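You operate a simulated robot arm through the tools that you are given. There is no shell and no other tool.

Carry out the task below with a simulated robot arm. There is one attempt and no reset: what you move stays moved.

## Task
Brush the paper fluff off the lane's roller.
Fine: put the brake lever on, then push the rolling stack to the top, then brush; the red brush goes back. Set down upright: red brush. What is to be rubbed or washed off counts as gone when no trace of it is left.

Only the result counts: the job must be done as asked and must still hold three seconds after the hand-in. Knocking over, shifting, dropping, spilling or breaking anything else fails it.

## Robot
A 7-joint arm with a two-finger parallel gripper, fixed in place. Base frame: the origin is at the foot of the arm, x ahead of it, y to its left, z up. Units: mm, rad, N and s.
Its first joint turns from -2.601 to 2.601 rad. Payload 3.5 kg.
The tool frame sits at the grasp point between the pads (the TCP): z along the fingers, y along the line on which they close. The tips reach 23 mm beyond it. Largest opening 94 mm; finger width 38, thickness 10; the body of the gripper, 54 by 96 mm, starts 39 mm behind the TCP.
Orientation is that of the tool frame in the base frame, as a unit quaternion [w, x, y, z]. With the fingers straight down and closing along the base's y, the tool's x points along the base's -x, its y along +y and its z along -z.

## Interface
- The arm moves only by the tool move_arm. Its argument "rows" is one flat list of numbers, 6 for each row, row after row: the shift along the base's x, y, z in units of 30 mm (1.0 is 30 mm), then the turn, a rotation vector about the base's x, y, z in units of 4 degrees (1.0 is 4 degrees). In form: [dx, dy, dz, ax, ay, az, dx, dy, dz, ax, ay, az, ...]. A call has 1 to 20 rows; each row shifts and turns the commanded pose from where the row before left it. "jaw" is the finger opening in mm, from 0 to 94, set as the call begins (left out, the last holds). A call with a number of a shift or a turn outside -1 to 1 is refused whole. A row lasts 0.2 s, in which the tool goes at most 50 mm and 0.15 rad; a call with a longer step from one row to the next is refused whole, and so is a gripper value outside its range. Where a pose cannot be reached the arm comes as near as it can. A force on the tool above 40 N (or 10 N above the force at the start of the call, whichever is more), or a blocked arm, ends the call early, and 0.2 s more pass. The fingers move at their own pace (about 153 mm/s each) and stop on an object; they squeeze with about 31 N. The grip force told is the motor's: it shows also when the fingers shut on nothing. Time passes only in rows, and 0.2 s behind the last, so rows that do not move let the fingers close. It gives the time, the measured TCP pose, the force on the tool (base axes), the opening and the grip force at its end, in the units of the frame above (readings bear some noise), with the torque about the TCP (base axes, N m) and any sound that the robot's microphone picked up, and new pictures: "pictures" is both (left out), scene, wrist or none.
- Cameras (640 x 400 px; columns grow to the right, rows downward): "scene" is fixed at [218, -505.8, 1549.2]; the picture's right is [0.98, -0.18, 0.00], its down [-0.08, -0.42, -0.90] and it looks along [0.16, 0.89, -0.43] (base axes); focal length 338 px, centre (320, 200). "wrist" rides on the gripper at [86, 16, -74] in the tool frame; the picture's right is [-0.18, 0.98, 0.00], its down [-0.58, -0.11, -0.81] and it looks along [-0.79, -0.15, 0.59] (tool axes); focal length 243 px, centre (320, 200). There is no depth. A picture from a camera that has moved, and an enlarged one, comes with that camera's place and axes in the base frame and with its lens. The place of the scene camera against the robot may be out by one fixed shift of up to 12 mm in any direction.
- enlarge(camera, box): a new picture of the part [left, top, right, bottom] of that camera's present view, enlarged. No time passes.
- close_job(): hands the job in; it is judged then, once.

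Places have to be worked out from the pictures, the camera data and where the tool is seen. Open the gripper and draw the arm clear of the work before you hand the job in, unless the task says otherwise.

The tools are called after "Emit:" as name(argument=value, ...) on one line, values as JSON. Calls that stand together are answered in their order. move_arm: Moves the arm, as the interface text tells. Its arguments: {"type":"object","properties":{"rows":{"type":"array"},"jaw":{"type":"number"},"pictures":{"type":"string","enum":["both","scene","wrist","none"]}},"required":["rows"]} The other tools are called the same way: enlarge (camera, box) takes an enlarged picture of a part of a camera's view; close_job () hands the job in.

At the start:

```text
time_s: 0.0
tool_pos: [283.0, 844.4, 1129.4]
tool_rot: [0.0, 0.0, 1.0, 0.0]
force: [1.8, 0.1, -0.4]
torque: [0.03, 0.0, 0.03]
width: 93.9
gripper_force: 0.1
```

scene: 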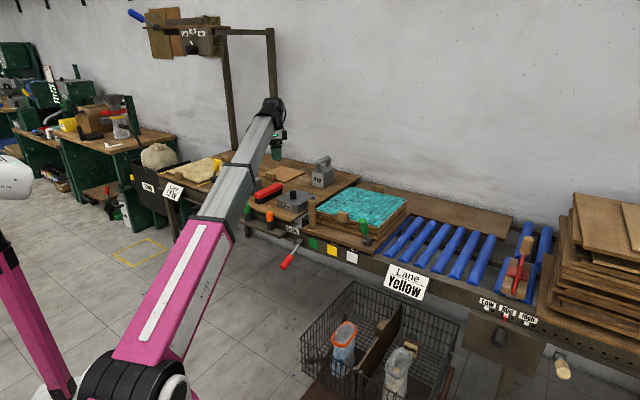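
wrist: 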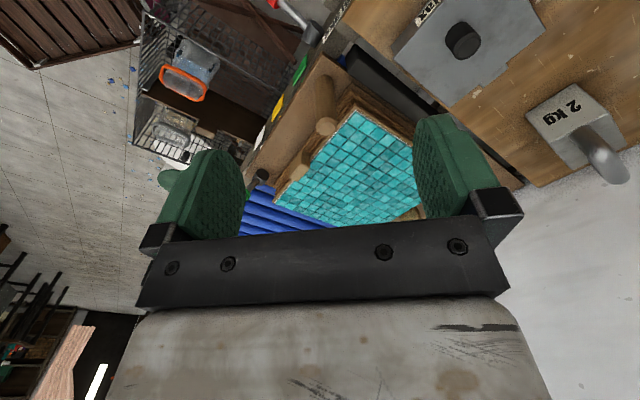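

The scene shows a roller lane with a stack (cyan tiles/mats on a board), a red brush, a red-handled lever, and labels. I take enlarged views first to understand the parts.

Emit:
enlarge(camera="scene", box=[240, 140, 400, 280])

Emit:
enlarge(camera="scene", box=[360, 190, 580, 390])

Emit:
enlarge(camera="scene", box=[120, 0, 300, 120])

Emit:
enlarge(camera="wrist", box=[120, 0, 440, 240])

```text
2.86 times, centred on (320, 210) of scene
camera zoom: at [218.0, -505.8, 1549.2], right [0.98, -0.18, 0.0], down [-0.08, -0.42, -0.9], along [0.16, 0.89, -0.43], focal length 967 px, centre (320, 171)
```

zoom: 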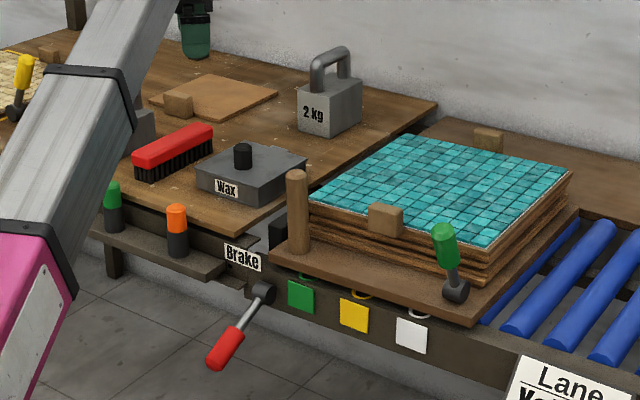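

```text
2.00 times, centred on (470, 290) of scene
camera zoom: at [218.0, -505.8, 1549.2], right [0.98, -0.18, 0.0], down [-0.08, -0.42, -0.9], along [0.16, 0.89, -0.43], focal length 677 px, centre (20, 20)
```

zoom: 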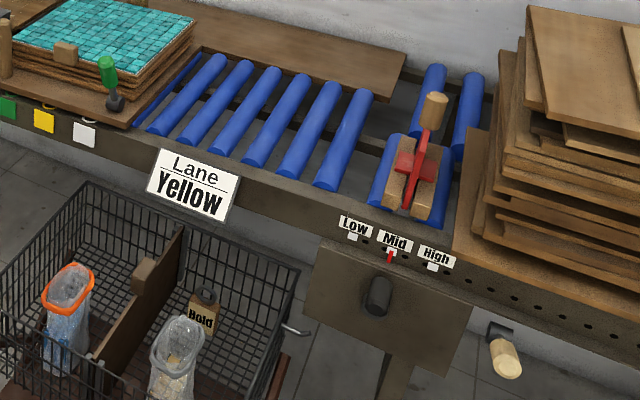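

```text
3.33 times, centred on (210, 60) of scene
camera zoom: at [218.0, -505.8, 1549.2], right [0.98, -0.18, 0.0], down [-0.08, -0.42, -0.9], along [0.16, 0.89, -0.43], focal length 1128 px, centre (687, 667)
```

zoom: 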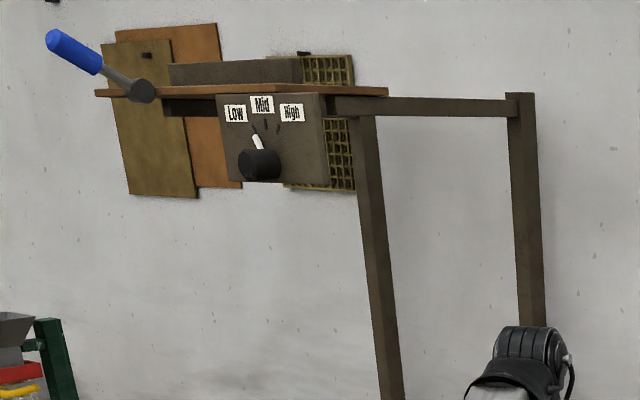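

```text
1.67 times, centred on (280, 120) of wrist
camera zoom: at [196.3, 860.1, 1203.4], right [0.18, 0.98, 0.0], down [0.58, -0.11, 0.81], along [0.79, -0.15, -0.59], focal length 404 px, centre (387, 333)
```

zoom: 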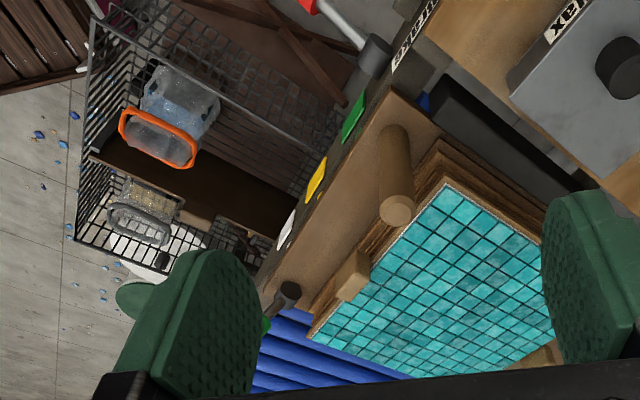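

The wrist and scene views triangulate well (post top about [418, 828, 905]). I look closer at the red brush, the brake lever, the right-end tool and the rollers.

Emit:
enlarge(camera="scene", box=[256, 205, 336, 275])

Emit:
enlarge(camera="scene", box=[465, 215, 575, 335])

Emit:
enlarge(camera="scene", box=[370, 200, 500, 300])

Emit:
enlarge(camera="scene", box=[230, 165, 330, 235])

Emit:
enlarge(camera="scene", box=[300, 180, 420, 275])

Emit:
enlarge(camera="wrist", box=[230, 0, 430, 125])

Emit:
enlarge(camera="scene", box=[300, 280, 460, 400])

Emit:
enlarge(camera="scene", box=[110, 130, 270, 250])

```text
5.71 times, centred on (296, 240) of scene
camera zoom: at [218.0, -505.8, 1549.2], right [0.98, -0.18, 0.0], down [-0.08, -0.42, -0.9], along [0.16, 0.89, -0.43], focal length 1933 px, centre (457, -29)
```

zoom: 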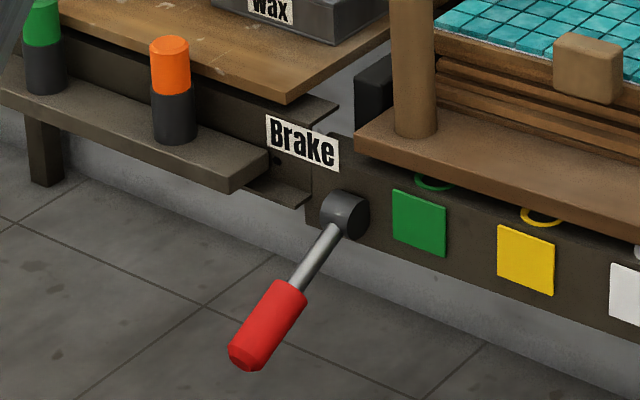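

```text
3.33 times, centred on (520, 275) of scene
camera zoom: at [218.0, -505.8, 1549.2], right [0.98, -0.18, 0.0], down [-0.08, -0.42, -0.9], along [0.16, 0.89, -0.43], focal length 1128 px, centre (-347, -50)
```

zoom: 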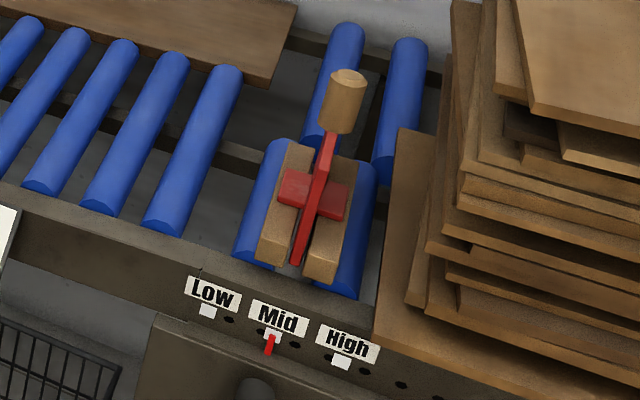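

```text
4.00 times, centred on (435, 250) of scene
camera zoom: at [218.0, -505.8, 1549.2], right [0.98, -0.18, 0.0], down [-0.08, -0.42, -0.9], along [0.16, 0.89, -0.43], focal length 1353 px, centre (-140, 0)
```

zoom: 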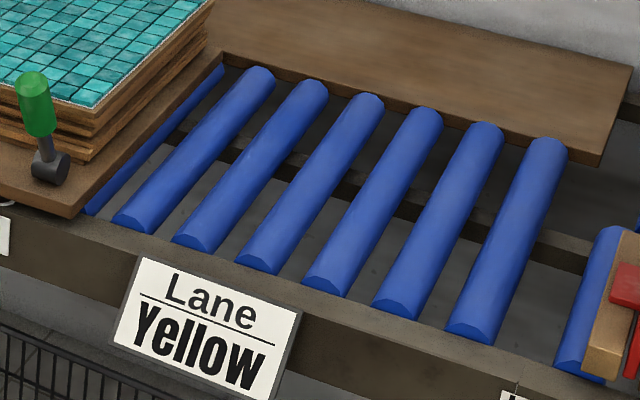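

```text
5.71 times, centred on (280, 200) of scene
camera zoom: at [218.0, -505.8, 1549.2], right [0.98, -0.18, 0.0], down [-0.08, -0.42, -0.9], along [0.16, 0.89, -0.43], focal length 1933 px, centre (549, 200)
```

zoom: 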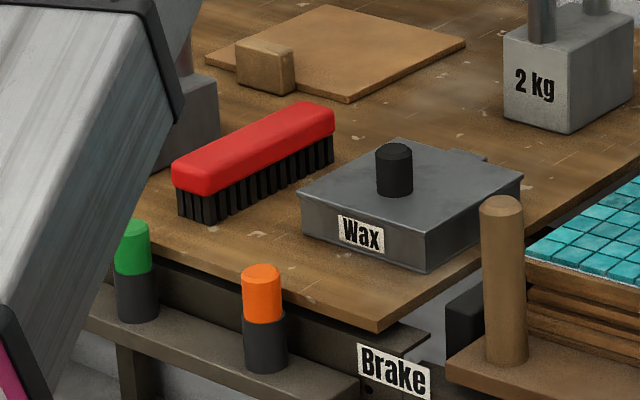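

```text
4.21 times, centred on (360, 228) of scene
camera zoom: at [218.0, -505.8, 1549.2], right [0.98, -0.18, 0.0], down [-0.08, -0.42, -0.9], along [0.16, 0.89, -0.43], focal length 1424 px, centre (152, 84)
```

zoom: 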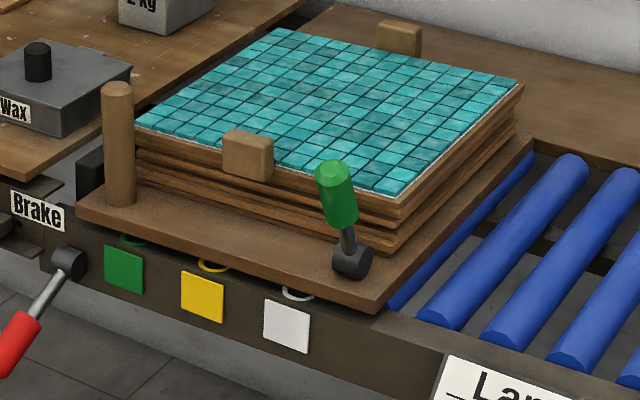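

```text
3.20 times, centred on (330, 62) of wrist
camera zoom: at [196.3, 860.1, 1203.4], right [0.18, 0.98, 0.0], down [0.58, -0.11, 0.81], along [0.79, -0.15, -0.59], focal length 776 px, centre (288, 640)
```

zoom: 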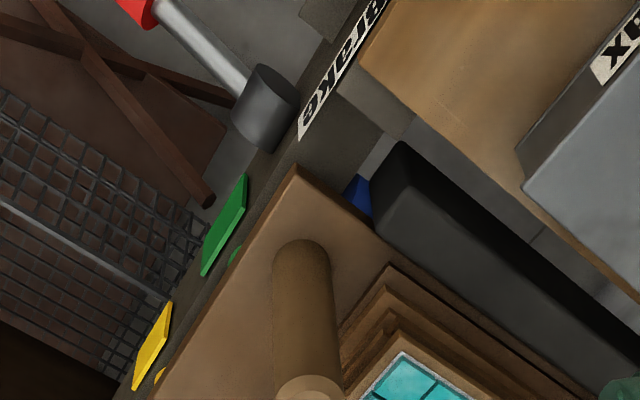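

```text
3.33 times, centred on (380, 340) of scene
camera zoom: at [218.0, -505.8, 1549.2], right [0.98, -0.18, 0.0], down [-0.08, -0.42, -0.9], along [0.16, 0.89, -0.43], focal length 1128 px, centre (120, -267)
```

zoom: 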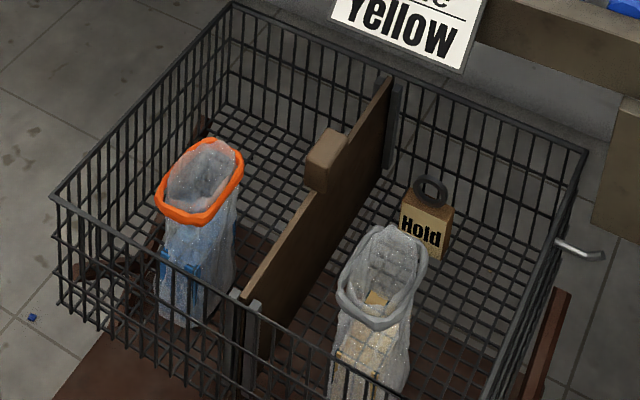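

```text
3.33 times, centred on (190, 190) of scene
camera zoom: at [218.0, -505.8, 1549.2], right [0.98, -0.18, 0.0], down [-0.08, -0.42, -0.9], along [0.16, 0.89, -0.43], focal length 1128 px, centre (753, 233)
```

zoom: 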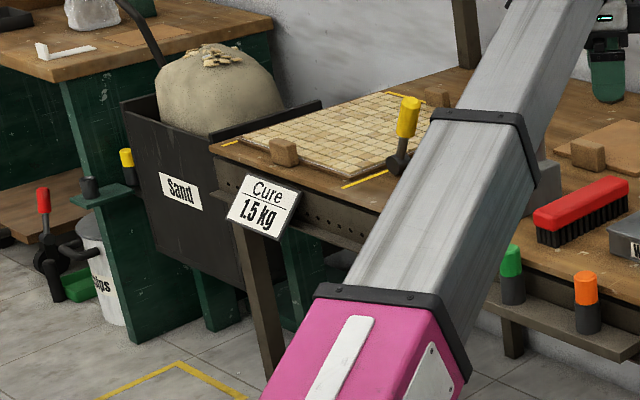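

The bench top comes out at z ≈ 783 and the lane runs along about (0.707, -0.707), with the brush lying further left. I turn the tool 45° so the wrist camera looks at the lane from the robot's side.

Emit:
move_arm(rows=[0, -0.38, -0.2, 0, 0, 0.9375, 0, -0.38, -0.2, 0, 0, 0.9375, 0, -0.38, -0.2, 0, 0, 0.9375, 0, -0.38, -0.2, 0, 0, 0.9375, 0, -0.38, -0.2, 0, 0, 0.9375, 0, -0.38, -0.2, 0, 0, 0.9375, 0, -0.38, -0.2, 0, 0, 0.9375, 0, -0.38, -0.2, 0, 0, 0.9375, 0, -0.38, -0.2, 0, 0, 0.9375, 0, -0.38, -0.2, 0, 0, 0.9375, 0, -0.38, -0.2, 0, 0, 0.9375, 0, -0.38, -0.2, 0, 0, 0.9375], jaw=94)

```text
time_s: 2.6
tool_pos: [280.8, 706.9, 1056.7]
tool_rot: [0.0, -0.383, 0.924, 0.0]
force: [-0.5, -1.3, 0.4]
torque: [0.01, 0.04, -0.01]
width: 94.1
gripper_force: 0.2
camera wrist: at [210.5, 657.5, 1131.3], right [-0.57, 0.82, 0.0], down [0.49, 0.33, 0.81], along [0.66, 0.46, -0.59], focal length 243 px, centre (320, 200)
```

scene: 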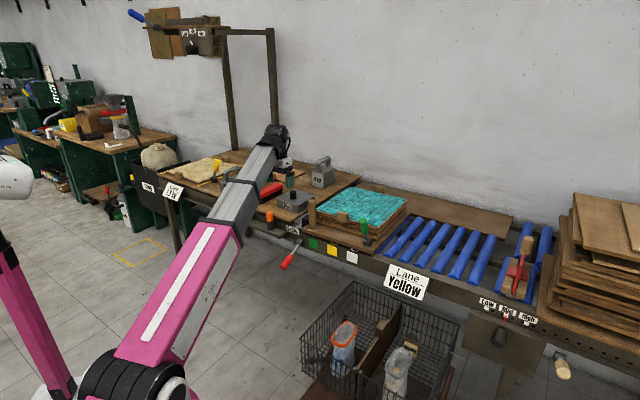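
wrist: 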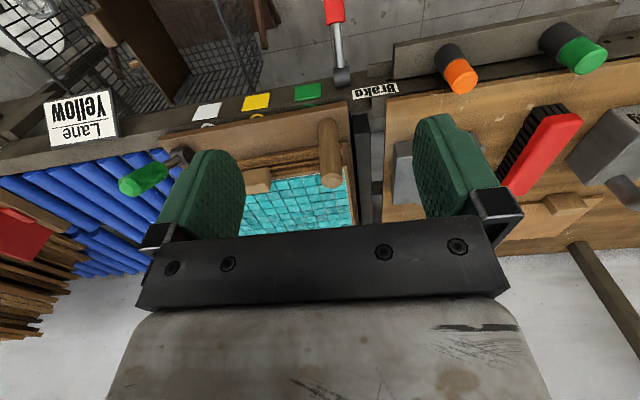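

The wrist camera now sees the brake lever, the post and the brush. I enlarge those parts to triangulate them.

Emit:
enlarge(camera="wrist", box=[460, 80, 640, 240])

Emit:
enlarge(camera="wrist", box=[280, 0, 440, 110])

Emit:
enlarge(camera="wrist", box=[0, 60, 220, 300])

Emit:
enlarge(camera="wrist", box=[230, 90, 400, 240])

Emit:
enlarge(camera="scene", box=[220, 140, 320, 220])

```text
2.50 times, centred on (550, 160) of wrist
camera zoom: at [210.5, 657.5, 1131.3], right [-0.57, 0.82, 0.0], down [0.49, 0.33, 0.81], along [0.66, 0.46, -0.59], focal length 606 px, centre (-255, 300)
```

zoom: 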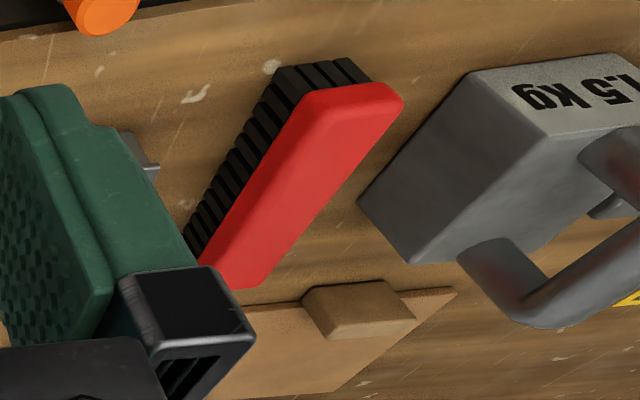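

```text
3.64 times, centred on (360, 55) of wrist
camera zoom: at [210.5, 657.5, 1131.3], right [-0.57, 0.82, 0.0], down [0.49, 0.33, 0.81], along [0.66, 0.46, -0.59], focal length 882 px, centre (174, 727)
```

zoom: 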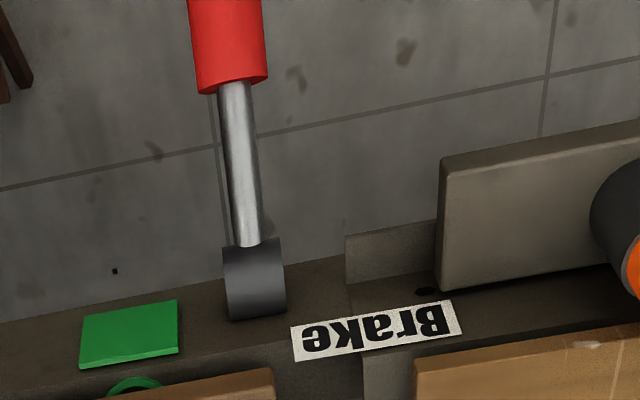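

```text
1.67 times, centred on (110, 180) of wrist
camera zoom: at [210.5, 657.5, 1131.3], right [-0.57, 0.82, 0.0], down [0.49, 0.33, 0.81], along [0.66, 0.46, -0.59], focal length 404 px, centre (670, 233)
```

zoom: 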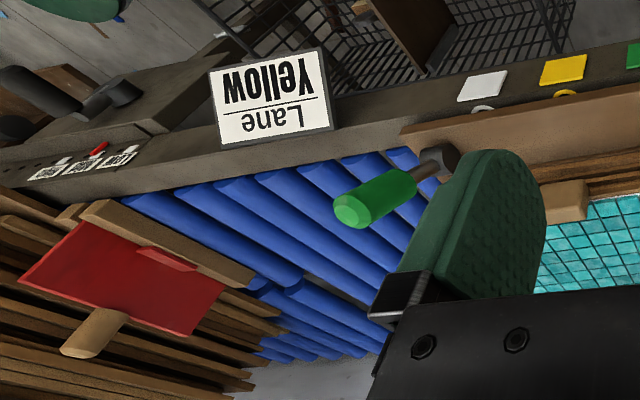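

```text
2.67 times, centred on (315, 165) of wrist
camera zoom: at [210.5, 657.5, 1131.3], right [-0.57, 0.82, 0.0], down [0.49, 0.33, 0.81], along [0.66, 0.46, -0.59], focal length 647 px, centre (333, 293)
```

zoom: 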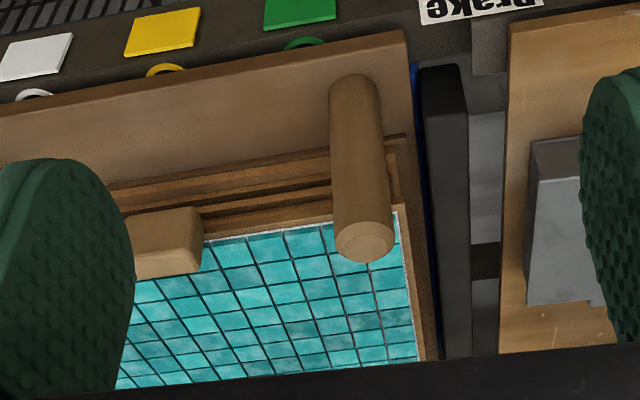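

```text
5.00 times, centred on (270, 180) of scene
camera zoom: at [218.0, -505.8, 1549.2], right [0.98, -0.18, 0.0], down [-0.08, -0.42, -0.9], along [0.16, 0.89, -0.43], focal length 1692 px, centre (570, 300)
```

zoom: 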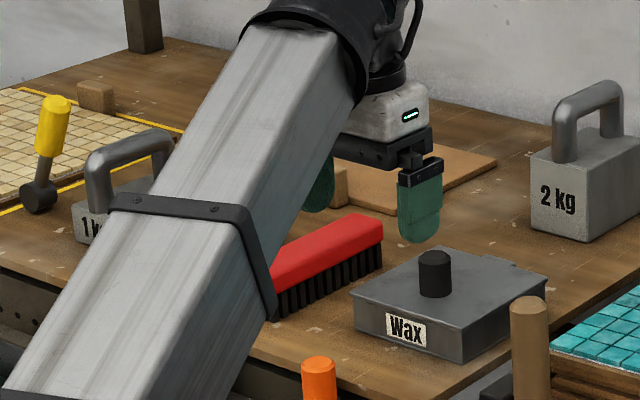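

Triangulation says the brake lever's hub is near (353, 804, 701), turning about the lane axis, with its red handle pointing toward the robot and about 28° below horizontal. I check the basket's place before going near the lever.

Emit:
enlarge(camera="wrist", box=[0, 0, 280, 130])

Emit:
enlarge(camera="scene", box=[260, 220, 400, 310])

```text
2.29 times, centred on (140, 65) of wrist
camera zoom: at [210.5, 657.5, 1131.3], right [-0.57, 0.82, 0.0], down [0.49, 0.33, 0.81], along [0.66, 0.46, -0.59], focal length 555 px, centre (731, 509)
```

zoom: 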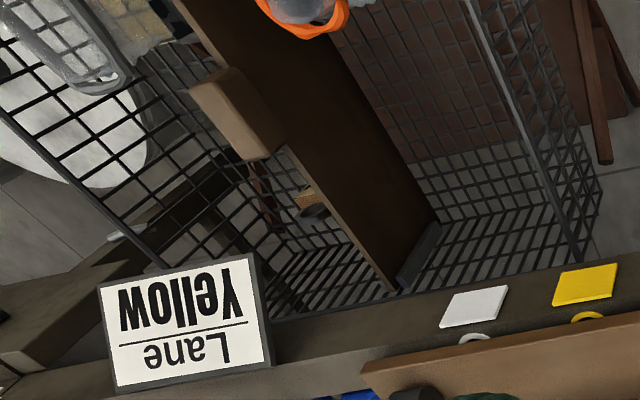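

```text
4.44 times, centred on (330, 265) of scene
camera zoom: at [218.0, -505.8, 1549.2], right [0.98, -0.18, 0.0], down [-0.08, -0.42, -0.9], along [0.16, 0.89, -0.43], focal length 1504 px, centre (276, -89)
```

zoom: 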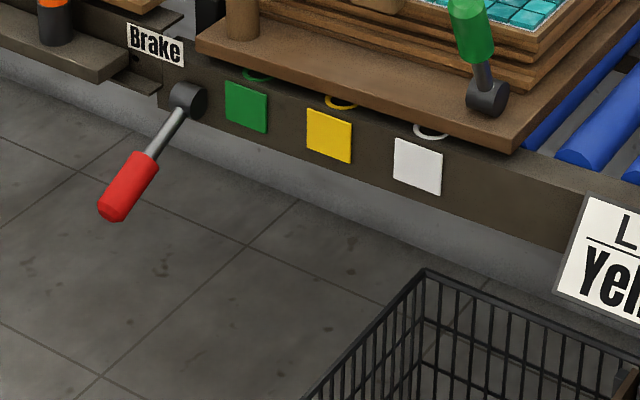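

The basket rim is low (z ≈ 525) and well away from the lever. I move down above the red handle (about 293, 744) with the jaws open along the lane direction.

Emit:
move_arm(rows=[0.04, 0.123, -0.95, 0, 0, 0, 0.04, 0.123, -0.95, 0, 0, 0, 0.04, 0.123, -0.95, 0, 0, 0, 0.04, 0.123, -0.95, 0, 0, 0, 0.04, 0.123, -0.95, 0, 0, 0, 0.04, 0.123, -0.95, 0, 0, 0, 0.04, 0.123, -0.95, 0, 0, 0, 0.04, 0.123, -0.95, 0, 0, 0, 0.04, 0.123, -0.95, 0, 0, 0, 0.04, 0.123, -0.95, 0, 0, 0], jaw=70)

```text
time_s: 4.8
tool_pos: [294.6, 743.5, 772.5]
tool_rot: [0.0, -0.383, 0.924, 0.0]
force: [0.4, 0.4, -0.1]
torque: [0.03, -0.02, -0.01]
width: 70.0
gripper_force: 0.0
camera wrist: at [222.6, 694.2, 846.0], right [-0.57, 0.82, 0.0], down [0.49, 0.33, 0.81], along [0.67, 0.46, -0.59], focal length 243 px, centre (320, 200)
```

scene: 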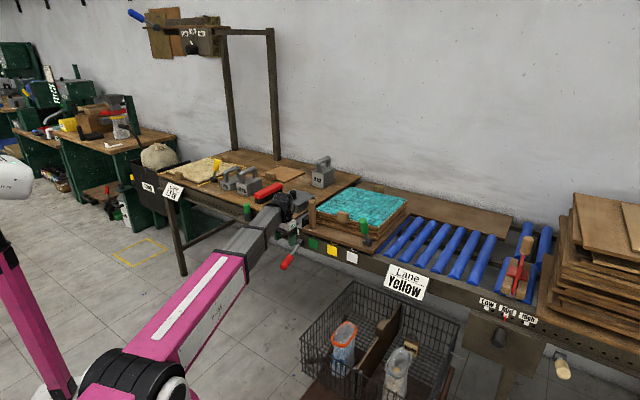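
wrist: 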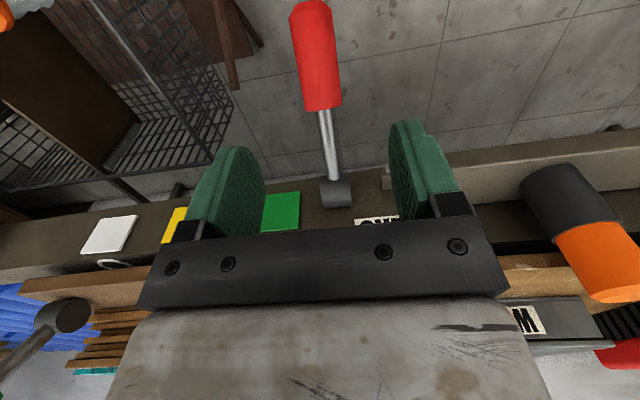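

The handle lies centred between the fingers about 115 mm below. I descend to z ≈ 657 in small steps.

Emit:
move_arm(rows=[0, 0, -0.77, 0, 0, 0, 0, 0, -0.77, 0, 0, 0, 0, 0, -0.77, 0, 0, 0, 0, 0, -0.77, 0, 0, 0, 0, 0, -0.77, 0, 0, 0], jaw=70)

```text
time_s: 6.0
tool_pos: [295.0, 743.5, 657.2]
tool_rot: [0.0, -0.382, 0.924, 0.0]
force: [0.6, -0.1, 0.5]
torque: [0.04, -0.02, 0.01]
width: 70.1
gripper_force: 0.2
camera wrist: at [222.2, 694.3, 730.6], right [-0.57, 0.82, 0.0], down [0.49, 0.33, 0.81], along [0.67, 0.46, -0.59], focal length 243 px, centre (320, 200)
```

scene: 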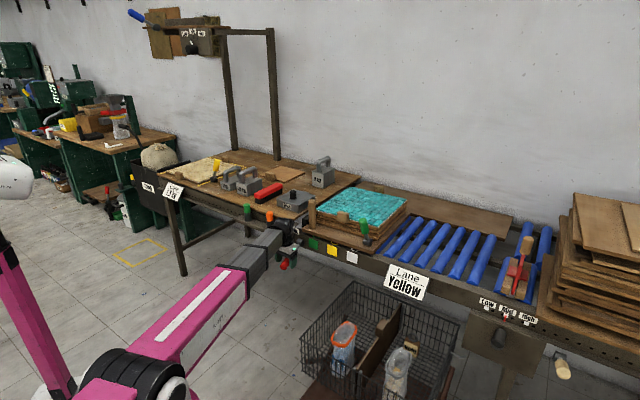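
wrist: 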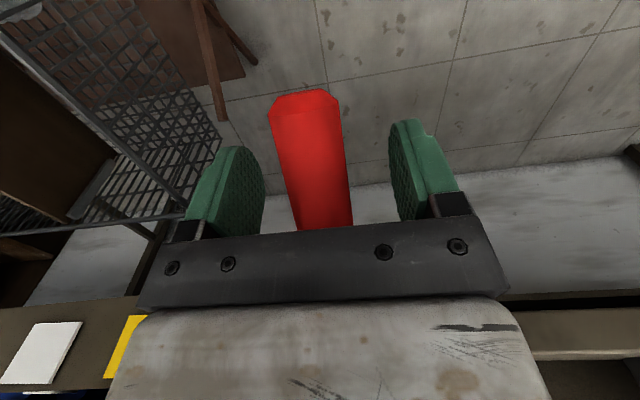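

The red handle is between the fingers. I close the jaws on it.

Emit:
move_arm(rows=[0, 0, 0, 0, 0, 0, 0, 0, 0, 0, 0, 0, 0, 0, 0, 0, 0, 0], jaw=10)

```text
time_s: 6.8
tool_pos: [295.5, 742.6, 657.4]
tool_rot: [0.0, -0.382, 0.924, -0.003]
force: [25.4, -24.4, -9.5]
torque: [-0.06, 1.13, -0.78]
width: 31.1
gripper_force: 45.1
camera wrist: at [223.9, 692.7, 730.8], right [-0.56, 0.83, 0.0], down [0.49, 0.34, 0.81], along [0.67, 0.45, -0.59], focal length 243 px, centre (320, 200)
```

scene: 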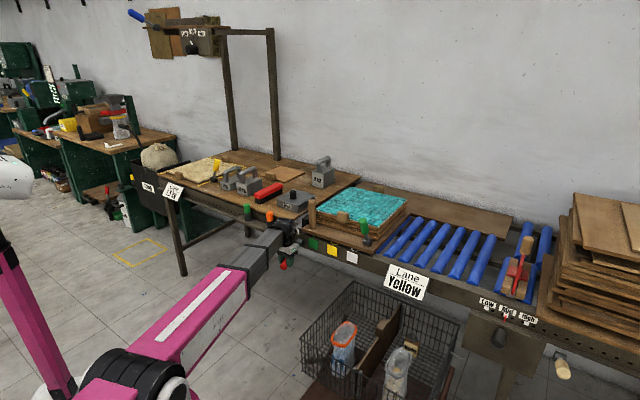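
wrist: 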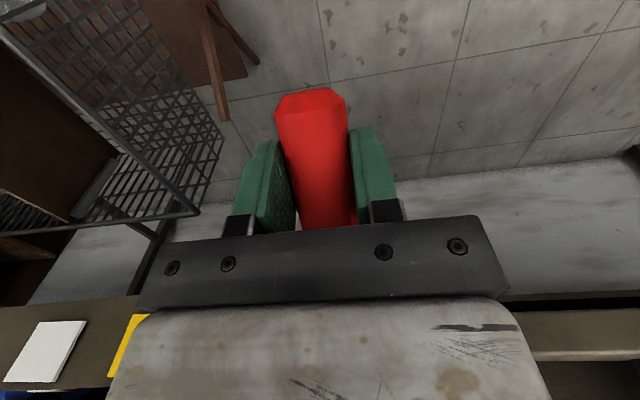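

The handle is gripped (31 mm wide), with a side load of about 35 N along the lane. I ease the tool about 1.4 mm along +lane to relieve it.

Emit:
move_arm(rows=[0.017, -0.017, 0, 0, 0, 0, 0.017, -0.017, 0, 0, 0, 0], pictures="none")

```text
time_s: 7.4
tool_pos: [295.7, 742.6, 656.6]
tool_rot: [0.0, -0.383, 0.924, -0.002]
force: [24.1, -26.1, -11.3]
torque: [-0.24, 0.66, -1.35]
width: 31.4
gripper_force: 44.8
```

The side load did not change; I shift another 2 mm along +lane and read again.

Emit:
move_arm(rows=[0.025, -0.025, 0, 0, 0, 0, 0.025, -0.025, 0, 0, 0, 0], pictures="none")

```text
time_s: 8.0
tool_pos: [296.9, 741.4, 658.4]
tool_rot: [0.0, -0.383, 0.924, 0.0]
force: [8.3, -15.4, -7.5]
torque: [-0.15, 0.03, -1.03]
width: 31.5
gripper_force: 45.1
```

The load halved, so I move one more millimetre that way, then test lifting the lever slightly.

Emit:
move_arm(rows=[0.025, -0.025, 0, 0, 0, 0, 0.0, 0.0, 0.1, 0, 0, 0, 0.0, 0.0, 0.1, 0, 0, 0, 0, 0, 0, 0, 0, 0], pictures="none")

```text
time_s: 9.2
tool_pos: [294.7, 740.8, 662.5]
tool_rot: [-0.004, -0.383, 0.924, 0.001]
force: [-9.6, 3.0, -2.5]
torque: [-0.3, -0.26, 0.02]
width: 31.4
gripper_force: 45.2
stopped in row 4: the force on the tool passed its limit at 41 N (the readings are from after the stop); the commanded pose is now the measured one
```

The lever turned up a few millimetres before the axial load built up, so it moves upward, and I should follow its arc (pivot about 825 mm out, z ≈ 709). I lift along that arc, a small part at a time.

Emit:
move_arm(rows=[-0.04, -0.04, 0.126, 0, 0, 0, -0.04, -0.04, 0.126, 0, 0, 0, -0.0365, -0.0365, 0.143, 0, 0, 0, -0.0365, -0.0365, 0.143, 0, 0, 0], pictures="wrist")

```text
time_s: 10.2
tool_pos: [291.2, 737.1, 678.1]
tool_rot: [-0.004, -0.384, 0.923, 0.001]
force: [-4.6, 17.7, -18.4]
torque: [-0.73, 1.62, -0.15]
width: 32.0
gripper_force: 45.1
camera wrist: at [220.0, 687.4, 752.8], right [-0.57, 0.82, 0.0], down [0.49, 0.34, 0.8], along [0.66, 0.46, -0.6], focal length 243 px, centre (320, 200)
```

wrist: 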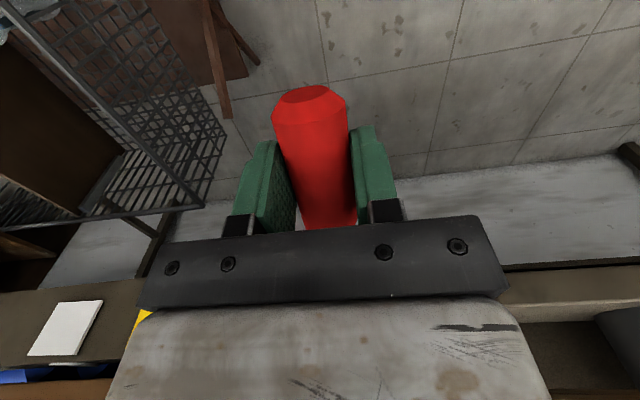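

The lever is following upward. I continue the arc with a small lane-ward correction.

Emit:
move_arm(rows=[-0.038, -0.014, 0.147, 0, 0, 0, -0.026, -0.026, 0.147, 0, 0, 0, -0.0175, -0.0175, 0.149, 0, 0, 0, -0.0175, -0.0175, 0.149, 0, 0, 0, -0.008, -0.008, 0.152, 0, 0, 0, -0.008, -0.008, 0.152, 0, 0, 0], pictures="wrist")

```text
time_s: 11.6
tool_pos: [288.9, 733.9, 705.8]
tool_rot: [-0.003, -0.383, 0.924, 0.001]
force: [1.3, 19.5, -12.6]
torque: [-0.39, 0.99, -1.22]
width: 31.4
gripper_force: 45.4
camera wrist: at [216.5, 684.0, 780.1], right [-0.57, 0.82, 0.0], down [0.49, 0.34, 0.8], along [0.66, 0.45, -0.6], focal length 243 px, centre (320, 200)
```

wrist: 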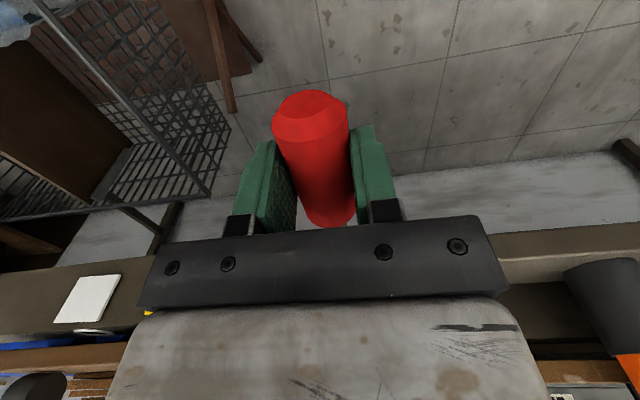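

The lever is about level now and still turns freely. I go on along the arc to above horizontal.

Emit:
move_arm(rows=[0.0, 0.04, 0.15, 0, 0, 0, 0.01, 0.02, 0.15, 0, 0, 0, 0.0106, 0.0106, 0.151, 0, 0, 0, 0.0106, 0.0106, 0.151, 0, 0, 0, 0.02, 0.02, 0.149, 0, 0, 0, 0.02, 0.02, 0.149, 0, 0, 0, 0.028, 0.028, 0.145, 0, 0, 0, 0.028, 0.028, 0.145, 0, 0, 0], pictures="both")

```text
time_s: 13.4
tool_pos: [290.5, 736.6, 741.6]
tool_rot: [-0.004, -0.383, 0.924, -0.001]
force: [-6.9, -16.1, -13.7]
torque: [-1.33, 1.3, -1.95]
width: 31.0
gripper_force: 45.2
camera wrist: at [219.7, 687.5, 816.4], right [-0.57, 0.82, 0.0], down [0.49, 0.34, 0.8], along [0.66, 0.45, -0.6], focal length 243 px, centre (320, 200)
```

scene: 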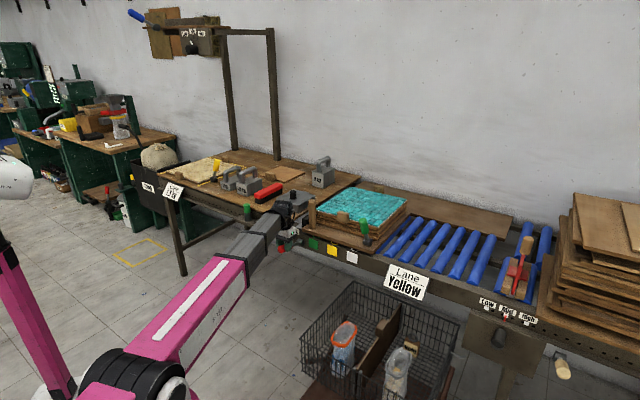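
wrist: 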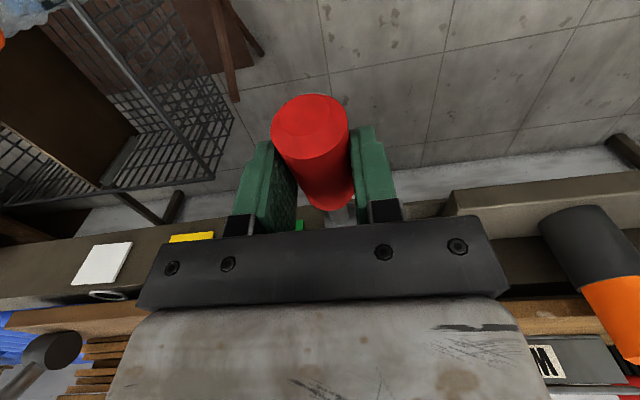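

The lever is about 18° above level and keeps moving. I continue up the arc, watching for a stop.

Emit:
move_arm(rows=[-0.01, -0.01, 0.142, 0, 0, 0, 0.038, 0.038, 0.142, 0, 0, 0, 0.046, 0.046, 0.137, 0, 0, 0, 0.046, 0.046, 0.137, 0, 0, 0, 0.054, 0.054, 0.13, 0, 0, 0, 0.054, 0.054, 0.13, 0, 0, 0], pictures="both")

```text
time_s: 14.7
tool_pos: [296.9, 742.8, 762.8]
tool_rot: [-0.004, -0.383, 0.924, -0.002]
force: [-1.4, -0.8, -9.0]
torque: [0.13, -1.16, -0.7]
width: 31.1
gripper_force: 44.6
stopped in row 6: the force on the tool passed its limit at 47 N (the readings are from after the stop); the commanded pose is now the measured one
camera wrist: at [225.0, 693.1, 836.2], right [-0.57, 0.82, 0.0], down [0.49, 0.34, 0.8], along [0.66, 0.45, -0.6], focal length 243 px, centre (320, 200)
```

scene: 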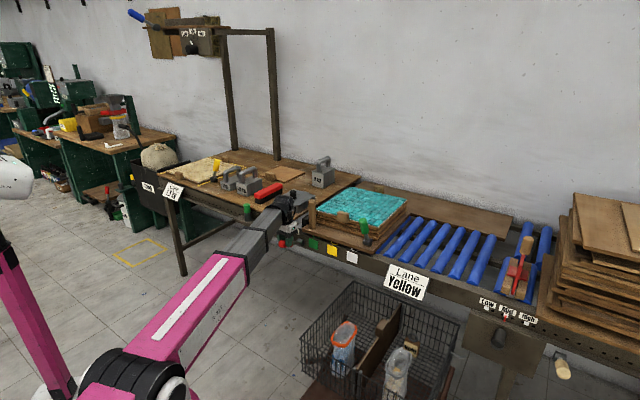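
wrist: 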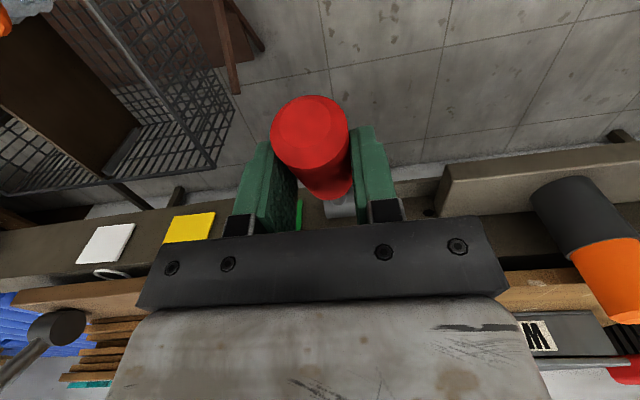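

The call stopped at about 31° above level, mirroring the start angle, which suggests the lever's end stop. I nudge 4 mm further along the arc to confirm.

Emit:
move_arm(rows=[0.024, 0.024, 0.057, 0, 0, 0, 0.024, 0.024, 0.057, 0, 0, 0, 0, 0, 0, 0, 0, 0], pictures="none")

```text
time_s: 15.2
tool_pos: [296.1, 742.4, 761.1]
tool_rot: [-0.006, -0.383, 0.924, -0.004]
force: [-3.5, 3.7, -14.2]
torque: [0.29, -1.26, -0.46]
width: 31.2
gripper_force: 45.5
stopped in row 2: the force on the tool passed its limit at 44 N (the readings are from after the stop); the commanded pose is now the measured one
```

It is blocked there, so this is the lever's upper end. I open the jaws to release it and check that it stays.

Emit:
move_arm(rows=[0, 0, 0, 0, 0, 0, 0, 0, 0, 0, 0, 0, 0, 0, 0, 0, 0, 0], jaw=70, pictures="wrist")

```text
time_s: 16.0
tool_pos: [296.8, 741.5, 762.3]
tool_rot: [-0.007, -0.383, 0.924, -0.003]
force: [0.2, 0.6, -0.7]
torque: [0.01, 0.01, 0.01]
width: 70.0
gripper_force: 0.1
camera wrist: at [225.7, 692.8, 837.8], right [-0.57, 0.82, 0.0], down [0.5, 0.34, 0.8], along [0.66, 0.45, -0.6], focal length 243 px, centre (320, 200)
```

wrist: 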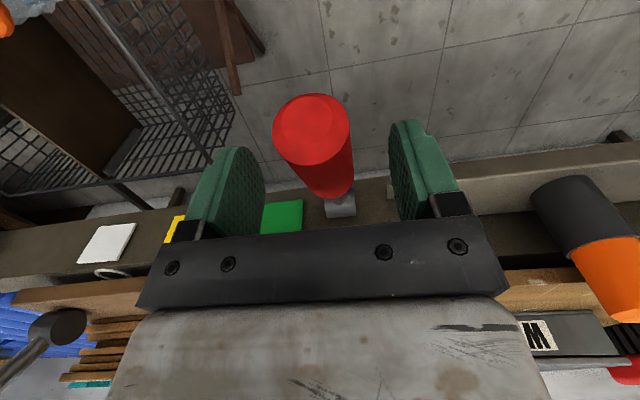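

The lever stays up. I rise straight up to clear the post, then look at the pallet and lane.

Emit:
move_arm(rows=[0, 0, 0.9, 0, 0, 0, 0, 0, 0.9, 0, 0, 0, 0, 0, 0.9, 0, 0, 0, 0, 0, 0.9, 0, 0, 0, 0, 0, 0.9, 0, 0, 0, 0, 0, 0.9, 0, 0, 0, 0, 0, 0.9, 0, 0, 0, 0, 0, 0.9, 0, 0, 0], pictures="both")

```text
time_s: 17.8
tool_pos: [295.1, 741.3, 978.8]
tool_rot: [-0.007, -0.384, 0.923, -0.004]
force: [0.5, 0.9, 0.1]
torque: [0.0, -0.01, 0.0]
width: 69.9
gripper_force: 0.1
camera wrist: at [225.0, 692.9, 1054.5], right [-0.57, 0.82, 0.0], down [0.5, 0.34, 0.8], along [0.66, 0.45, -0.6], focal length 243 px, centre (320, 200)
```

scene: 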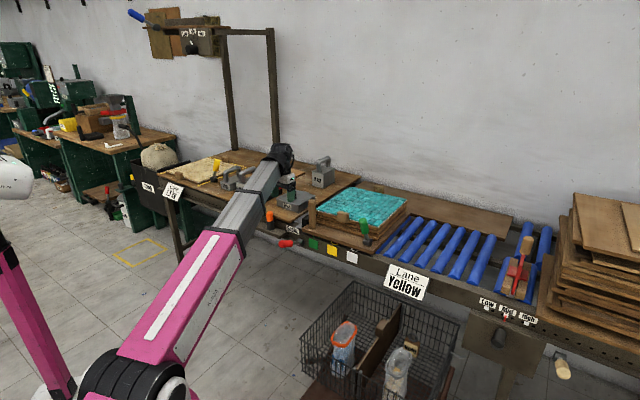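
wrist: 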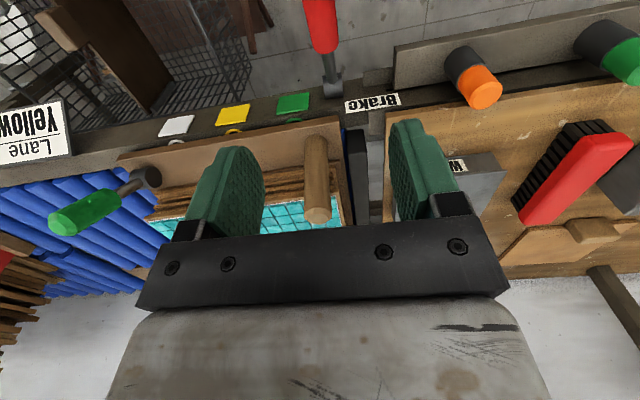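

To learn which end of the lane is the top and where the stack can go, I move the camera along the lane to its middle.

Emit:
move_arm(rows=[0.783, -0.937, 0.237, 0, 0, 0, 0.783, -0.937, 0.237, 0, 0, 0, 0.783, -0.937, 0.237, 0, 0, 0, 0.783, -0.937, 0.237, 0, 0, 0, 0.783, -0.937, 0.237, 0, 0, 0, 0.783, -0.937, 0.237, 0, 0, 0, 0.783, -0.937, 0.237, 0, 0, 0, 0.783, -0.937, 0.237, 0, 0, 0, 0.783, -0.937, 0.237, 0, 0, 0, 0.783, -0.937, 0.237, 0, 0, 0], pictures="both")

```text
time_s: 19.5
tool_pos: [465.2, 543.5, 1029.4]
tool_rot: [-0.003, -0.378, 0.926, -0.002]
force: [2.2, -0.1, -2.4]
torque: [0.18, -0.05, 0.14]
width: 69.8
gripper_force: 0.1
stopped in row 8: the force on the tool passed its limit at 52 N (the readings are from after the stop); the commanded pose is now the measured one
camera wrist: at [393.3, 494.2, 1103.5], right [-0.56, 0.83, 0.0], down [0.49, 0.33, 0.8], along [0.67, 0.45, -0.6], focal length 243 px, centre (320, 200)
```

scene: 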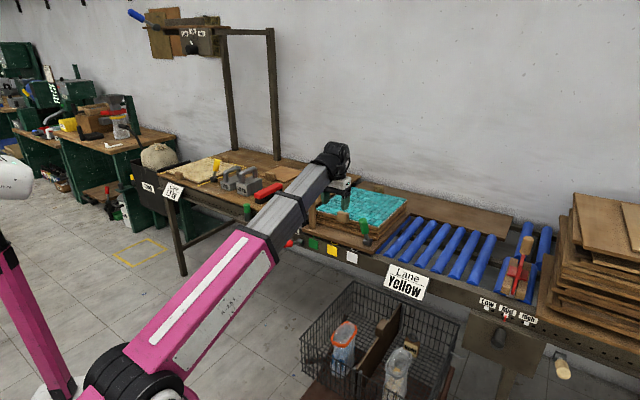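
wrist: 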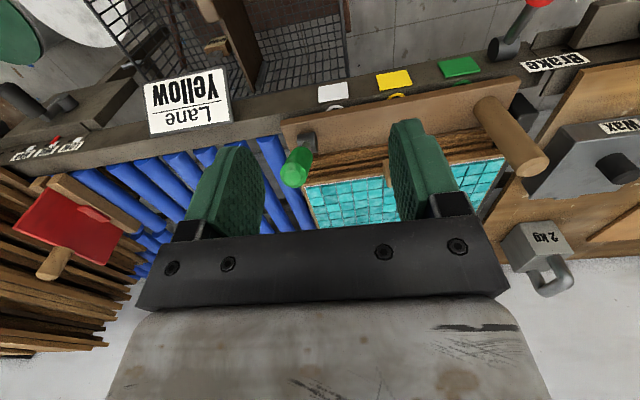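

The call ended early at an inertia-like spike, with no contact visible and forces now near zero. I enlarge this view to study the lane.

Emit:
enlarge(camera="wrist", box=[0, 80, 200, 300])

Emit:
enlarge(camera="wrist", box=[280, 0, 600, 240])

Emit:
enlarge(camera="scene", box=[300, 180, 420, 275])

```text
1.82 times, centred on (100, 190) of wrist
camera zoom: at [393.3, 494.2, 1103.5], right [-0.56, 0.83, 0.0], down [0.49, 0.33, 0.8], along [0.67, 0.45, -0.6], focal length 441 px, centre (720, 218)
```

zoom: 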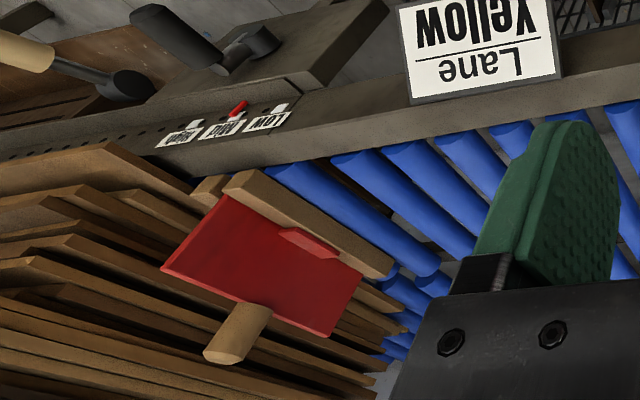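

```text
1.67 times, centred on (440, 120) of wrist
camera zoom: at [393.3, 494.2, 1103.5], right [-0.56, 0.83, 0.0], down [0.49, 0.33, 0.8], along [0.67, 0.45, -0.6], focal length 404 px, centre (120, 333)
```

zoom: 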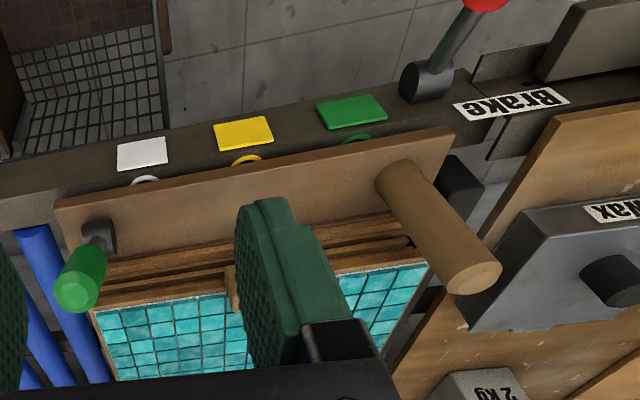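

```text
4.21 times, centred on (360, 228) of scene
camera zoom: at [218.0, -505.8, 1549.2], right [0.98, -0.18, 0.0], down [-0.08, -0.42, -0.9], along [0.16, 0.89, -0.43], focal length 1424 px, centre (152, 84)
```

zoom: 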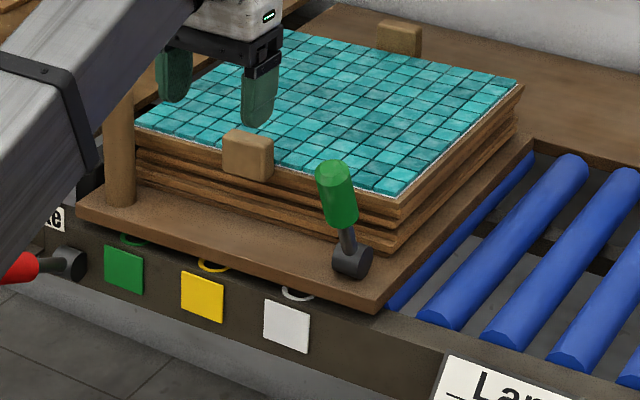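

The rollers rise to the right (about z 752 at the pallet to 768 near the red gate), so the top is the right end, and the post (about 422, 826, top z ≈ 897) is the handle to push by. I go above the post slowly.

Emit:
move_arm(rows=[-0.102, 0.673, -0.12, 0, 0, 0, -0.102, 0.673, -0.12, 0, 0, 0, -0.102, 0.673, -0.12, 0, 0, 0, -0.102, 0.673, -0.12, 0, 0, 0, -0.102, 0.673, -0.12, 0, 0, 0, -0.102, 0.673, -0.12, 0, 0, 0, -0.102, 0.673, -0.12, 0, 0, 0, -0.102, 0.673, -0.12, 0, 0, 0, -0.102, 0.673, -0.12, 0, 0, 0, -0.102, 0.673, -0.12, 0, 0, 0, -0.102, 0.673, -0.12, 0, 0, 0, -0.102, 0.673, -0.12, 0, 0, 0, -0.102, 0.673, -0.12, 0, 0, 0, -0.102, 0.673, -0.12, 0, 0, 0], pictures="both")

```text
time_s: 22.5
tool_pos: [422.3, 825.7, 978.5]
tool_rot: [-0.002, -0.378, 0.926, -0.002]
force: [0.2, 0.3, -0.2]
torque: [0.0, -0.03, 0.0]
width: 70.0
gripper_force: 0.1
camera wrist: at [349.6, 777.5, 1052.9], right [-0.56, 0.83, 0.0], down [0.49, 0.33, 0.8], along [0.67, 0.45, -0.6], focal length 243 px, centre (320, 200)
```

scene: 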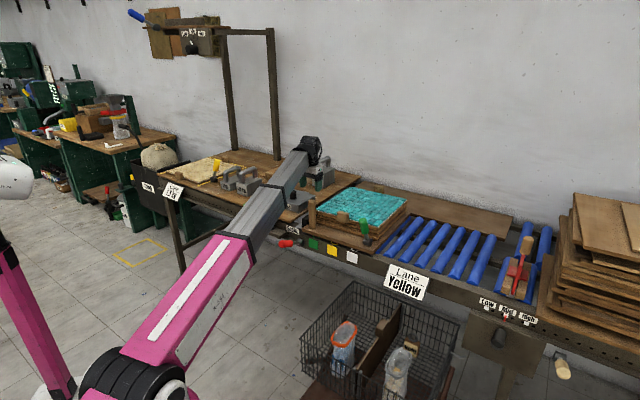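
wrist: 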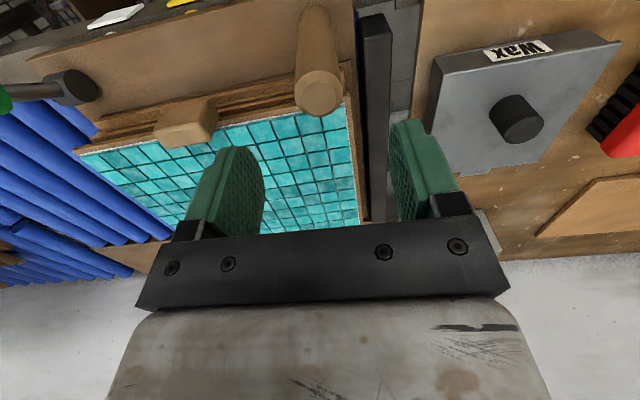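

The post is centred under the tool, and the black stop's top (z ≈ 812) stays below the fingertips. I narrow the jaws to 56 mm and descend to z ≈ 873.

Emit:
move_arm(rows=[0, 0, -0.5, 0, 0, 0, 0, 0, -0.5, 0, 0, 0, 0, 0, -0.5, 0, 0, 0, 0, 0, -0.5, 0, 0, 0, 0, 0, -0.5, 0, 0, 0, 0, 0, -0.5, 0, 0, 0, 0, 0, -0.5, 0, 0, 0], jaw=56, pictures="both")

```text
time_s: 24.1
tool_pos: [422.4, 826.0, 874.1]
tool_rot: [-0.002, -0.379, 0.925, -0.002]
force: [0.2, 0.0, -0.9]
torque: [0.01, 0.02, 0.02]
width: 56.1
gripper_force: 0.0
camera wrist: at [350.7, 776.8, 948.4], right [-0.56, 0.83, 0.0], down [0.49, 0.33, 0.8], along [0.67, 0.45, -0.6], focal length 243 px, centre (320, 200)
```

scene: 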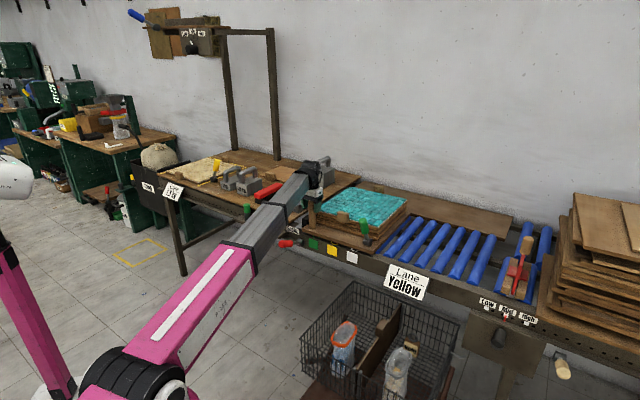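
wrist: 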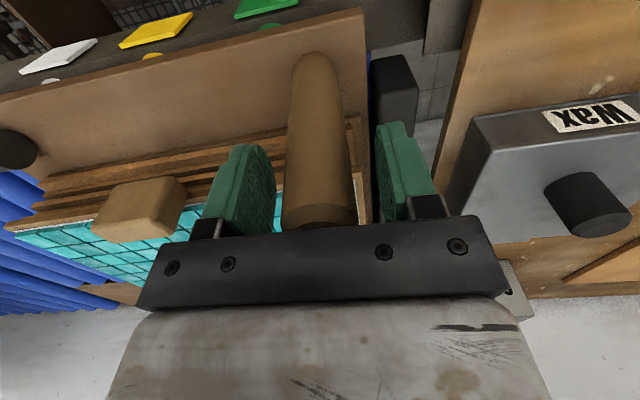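

The post is caged between the fingers. I narrow to 42 mm and push along the lane (uphill) 60 mm as a test, watching the force.

Emit:
move_arm(rows=[0.0, 0.0, 0, 0, 0, 0, 0.236, -0.236, 0.015, 0, 0, 0, 0.236, -0.236, 0.015, 0, 0, 0, 0.236, -0.236, 0.015, 0, 0, 0, 0.236, -0.236, 0.015, 0, 0, 0, 0.236, -0.236, 0.015, 0, 0, 0, 0.236, -0.236, 0.015, 0, 0, 0], jaw=42, pictures="both")

```text
time_s: 25.7
tool_pos: [464.6, 782.2, 876.7]
tool_rot: [-0.002, -0.379, 0.925, -0.003]
force: [-2.1, 4.6, 0.6]
torque: [-0.09, -0.05, -0.03]
width: 44.0
gripper_force: 2.4
camera wrist: at [392.8, 733.7, 950.6], right [-0.56, 0.83, 0.0], down [0.49, 0.33, 0.8], along [0.67, 0.45, -0.6], focal length 243 px, centre (320, 200)
```

scene: 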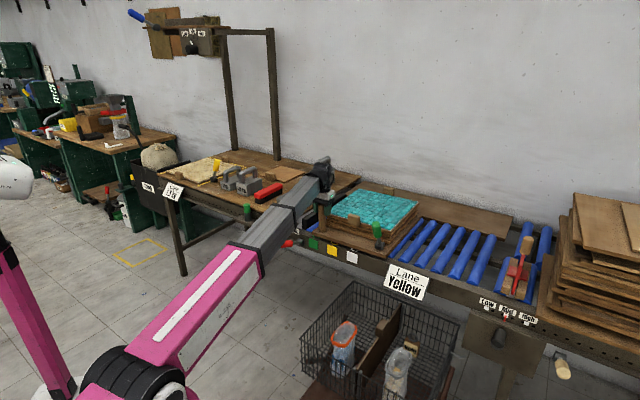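
wrist: 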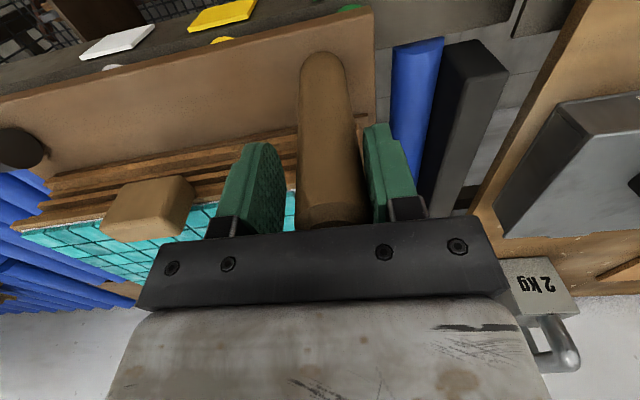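

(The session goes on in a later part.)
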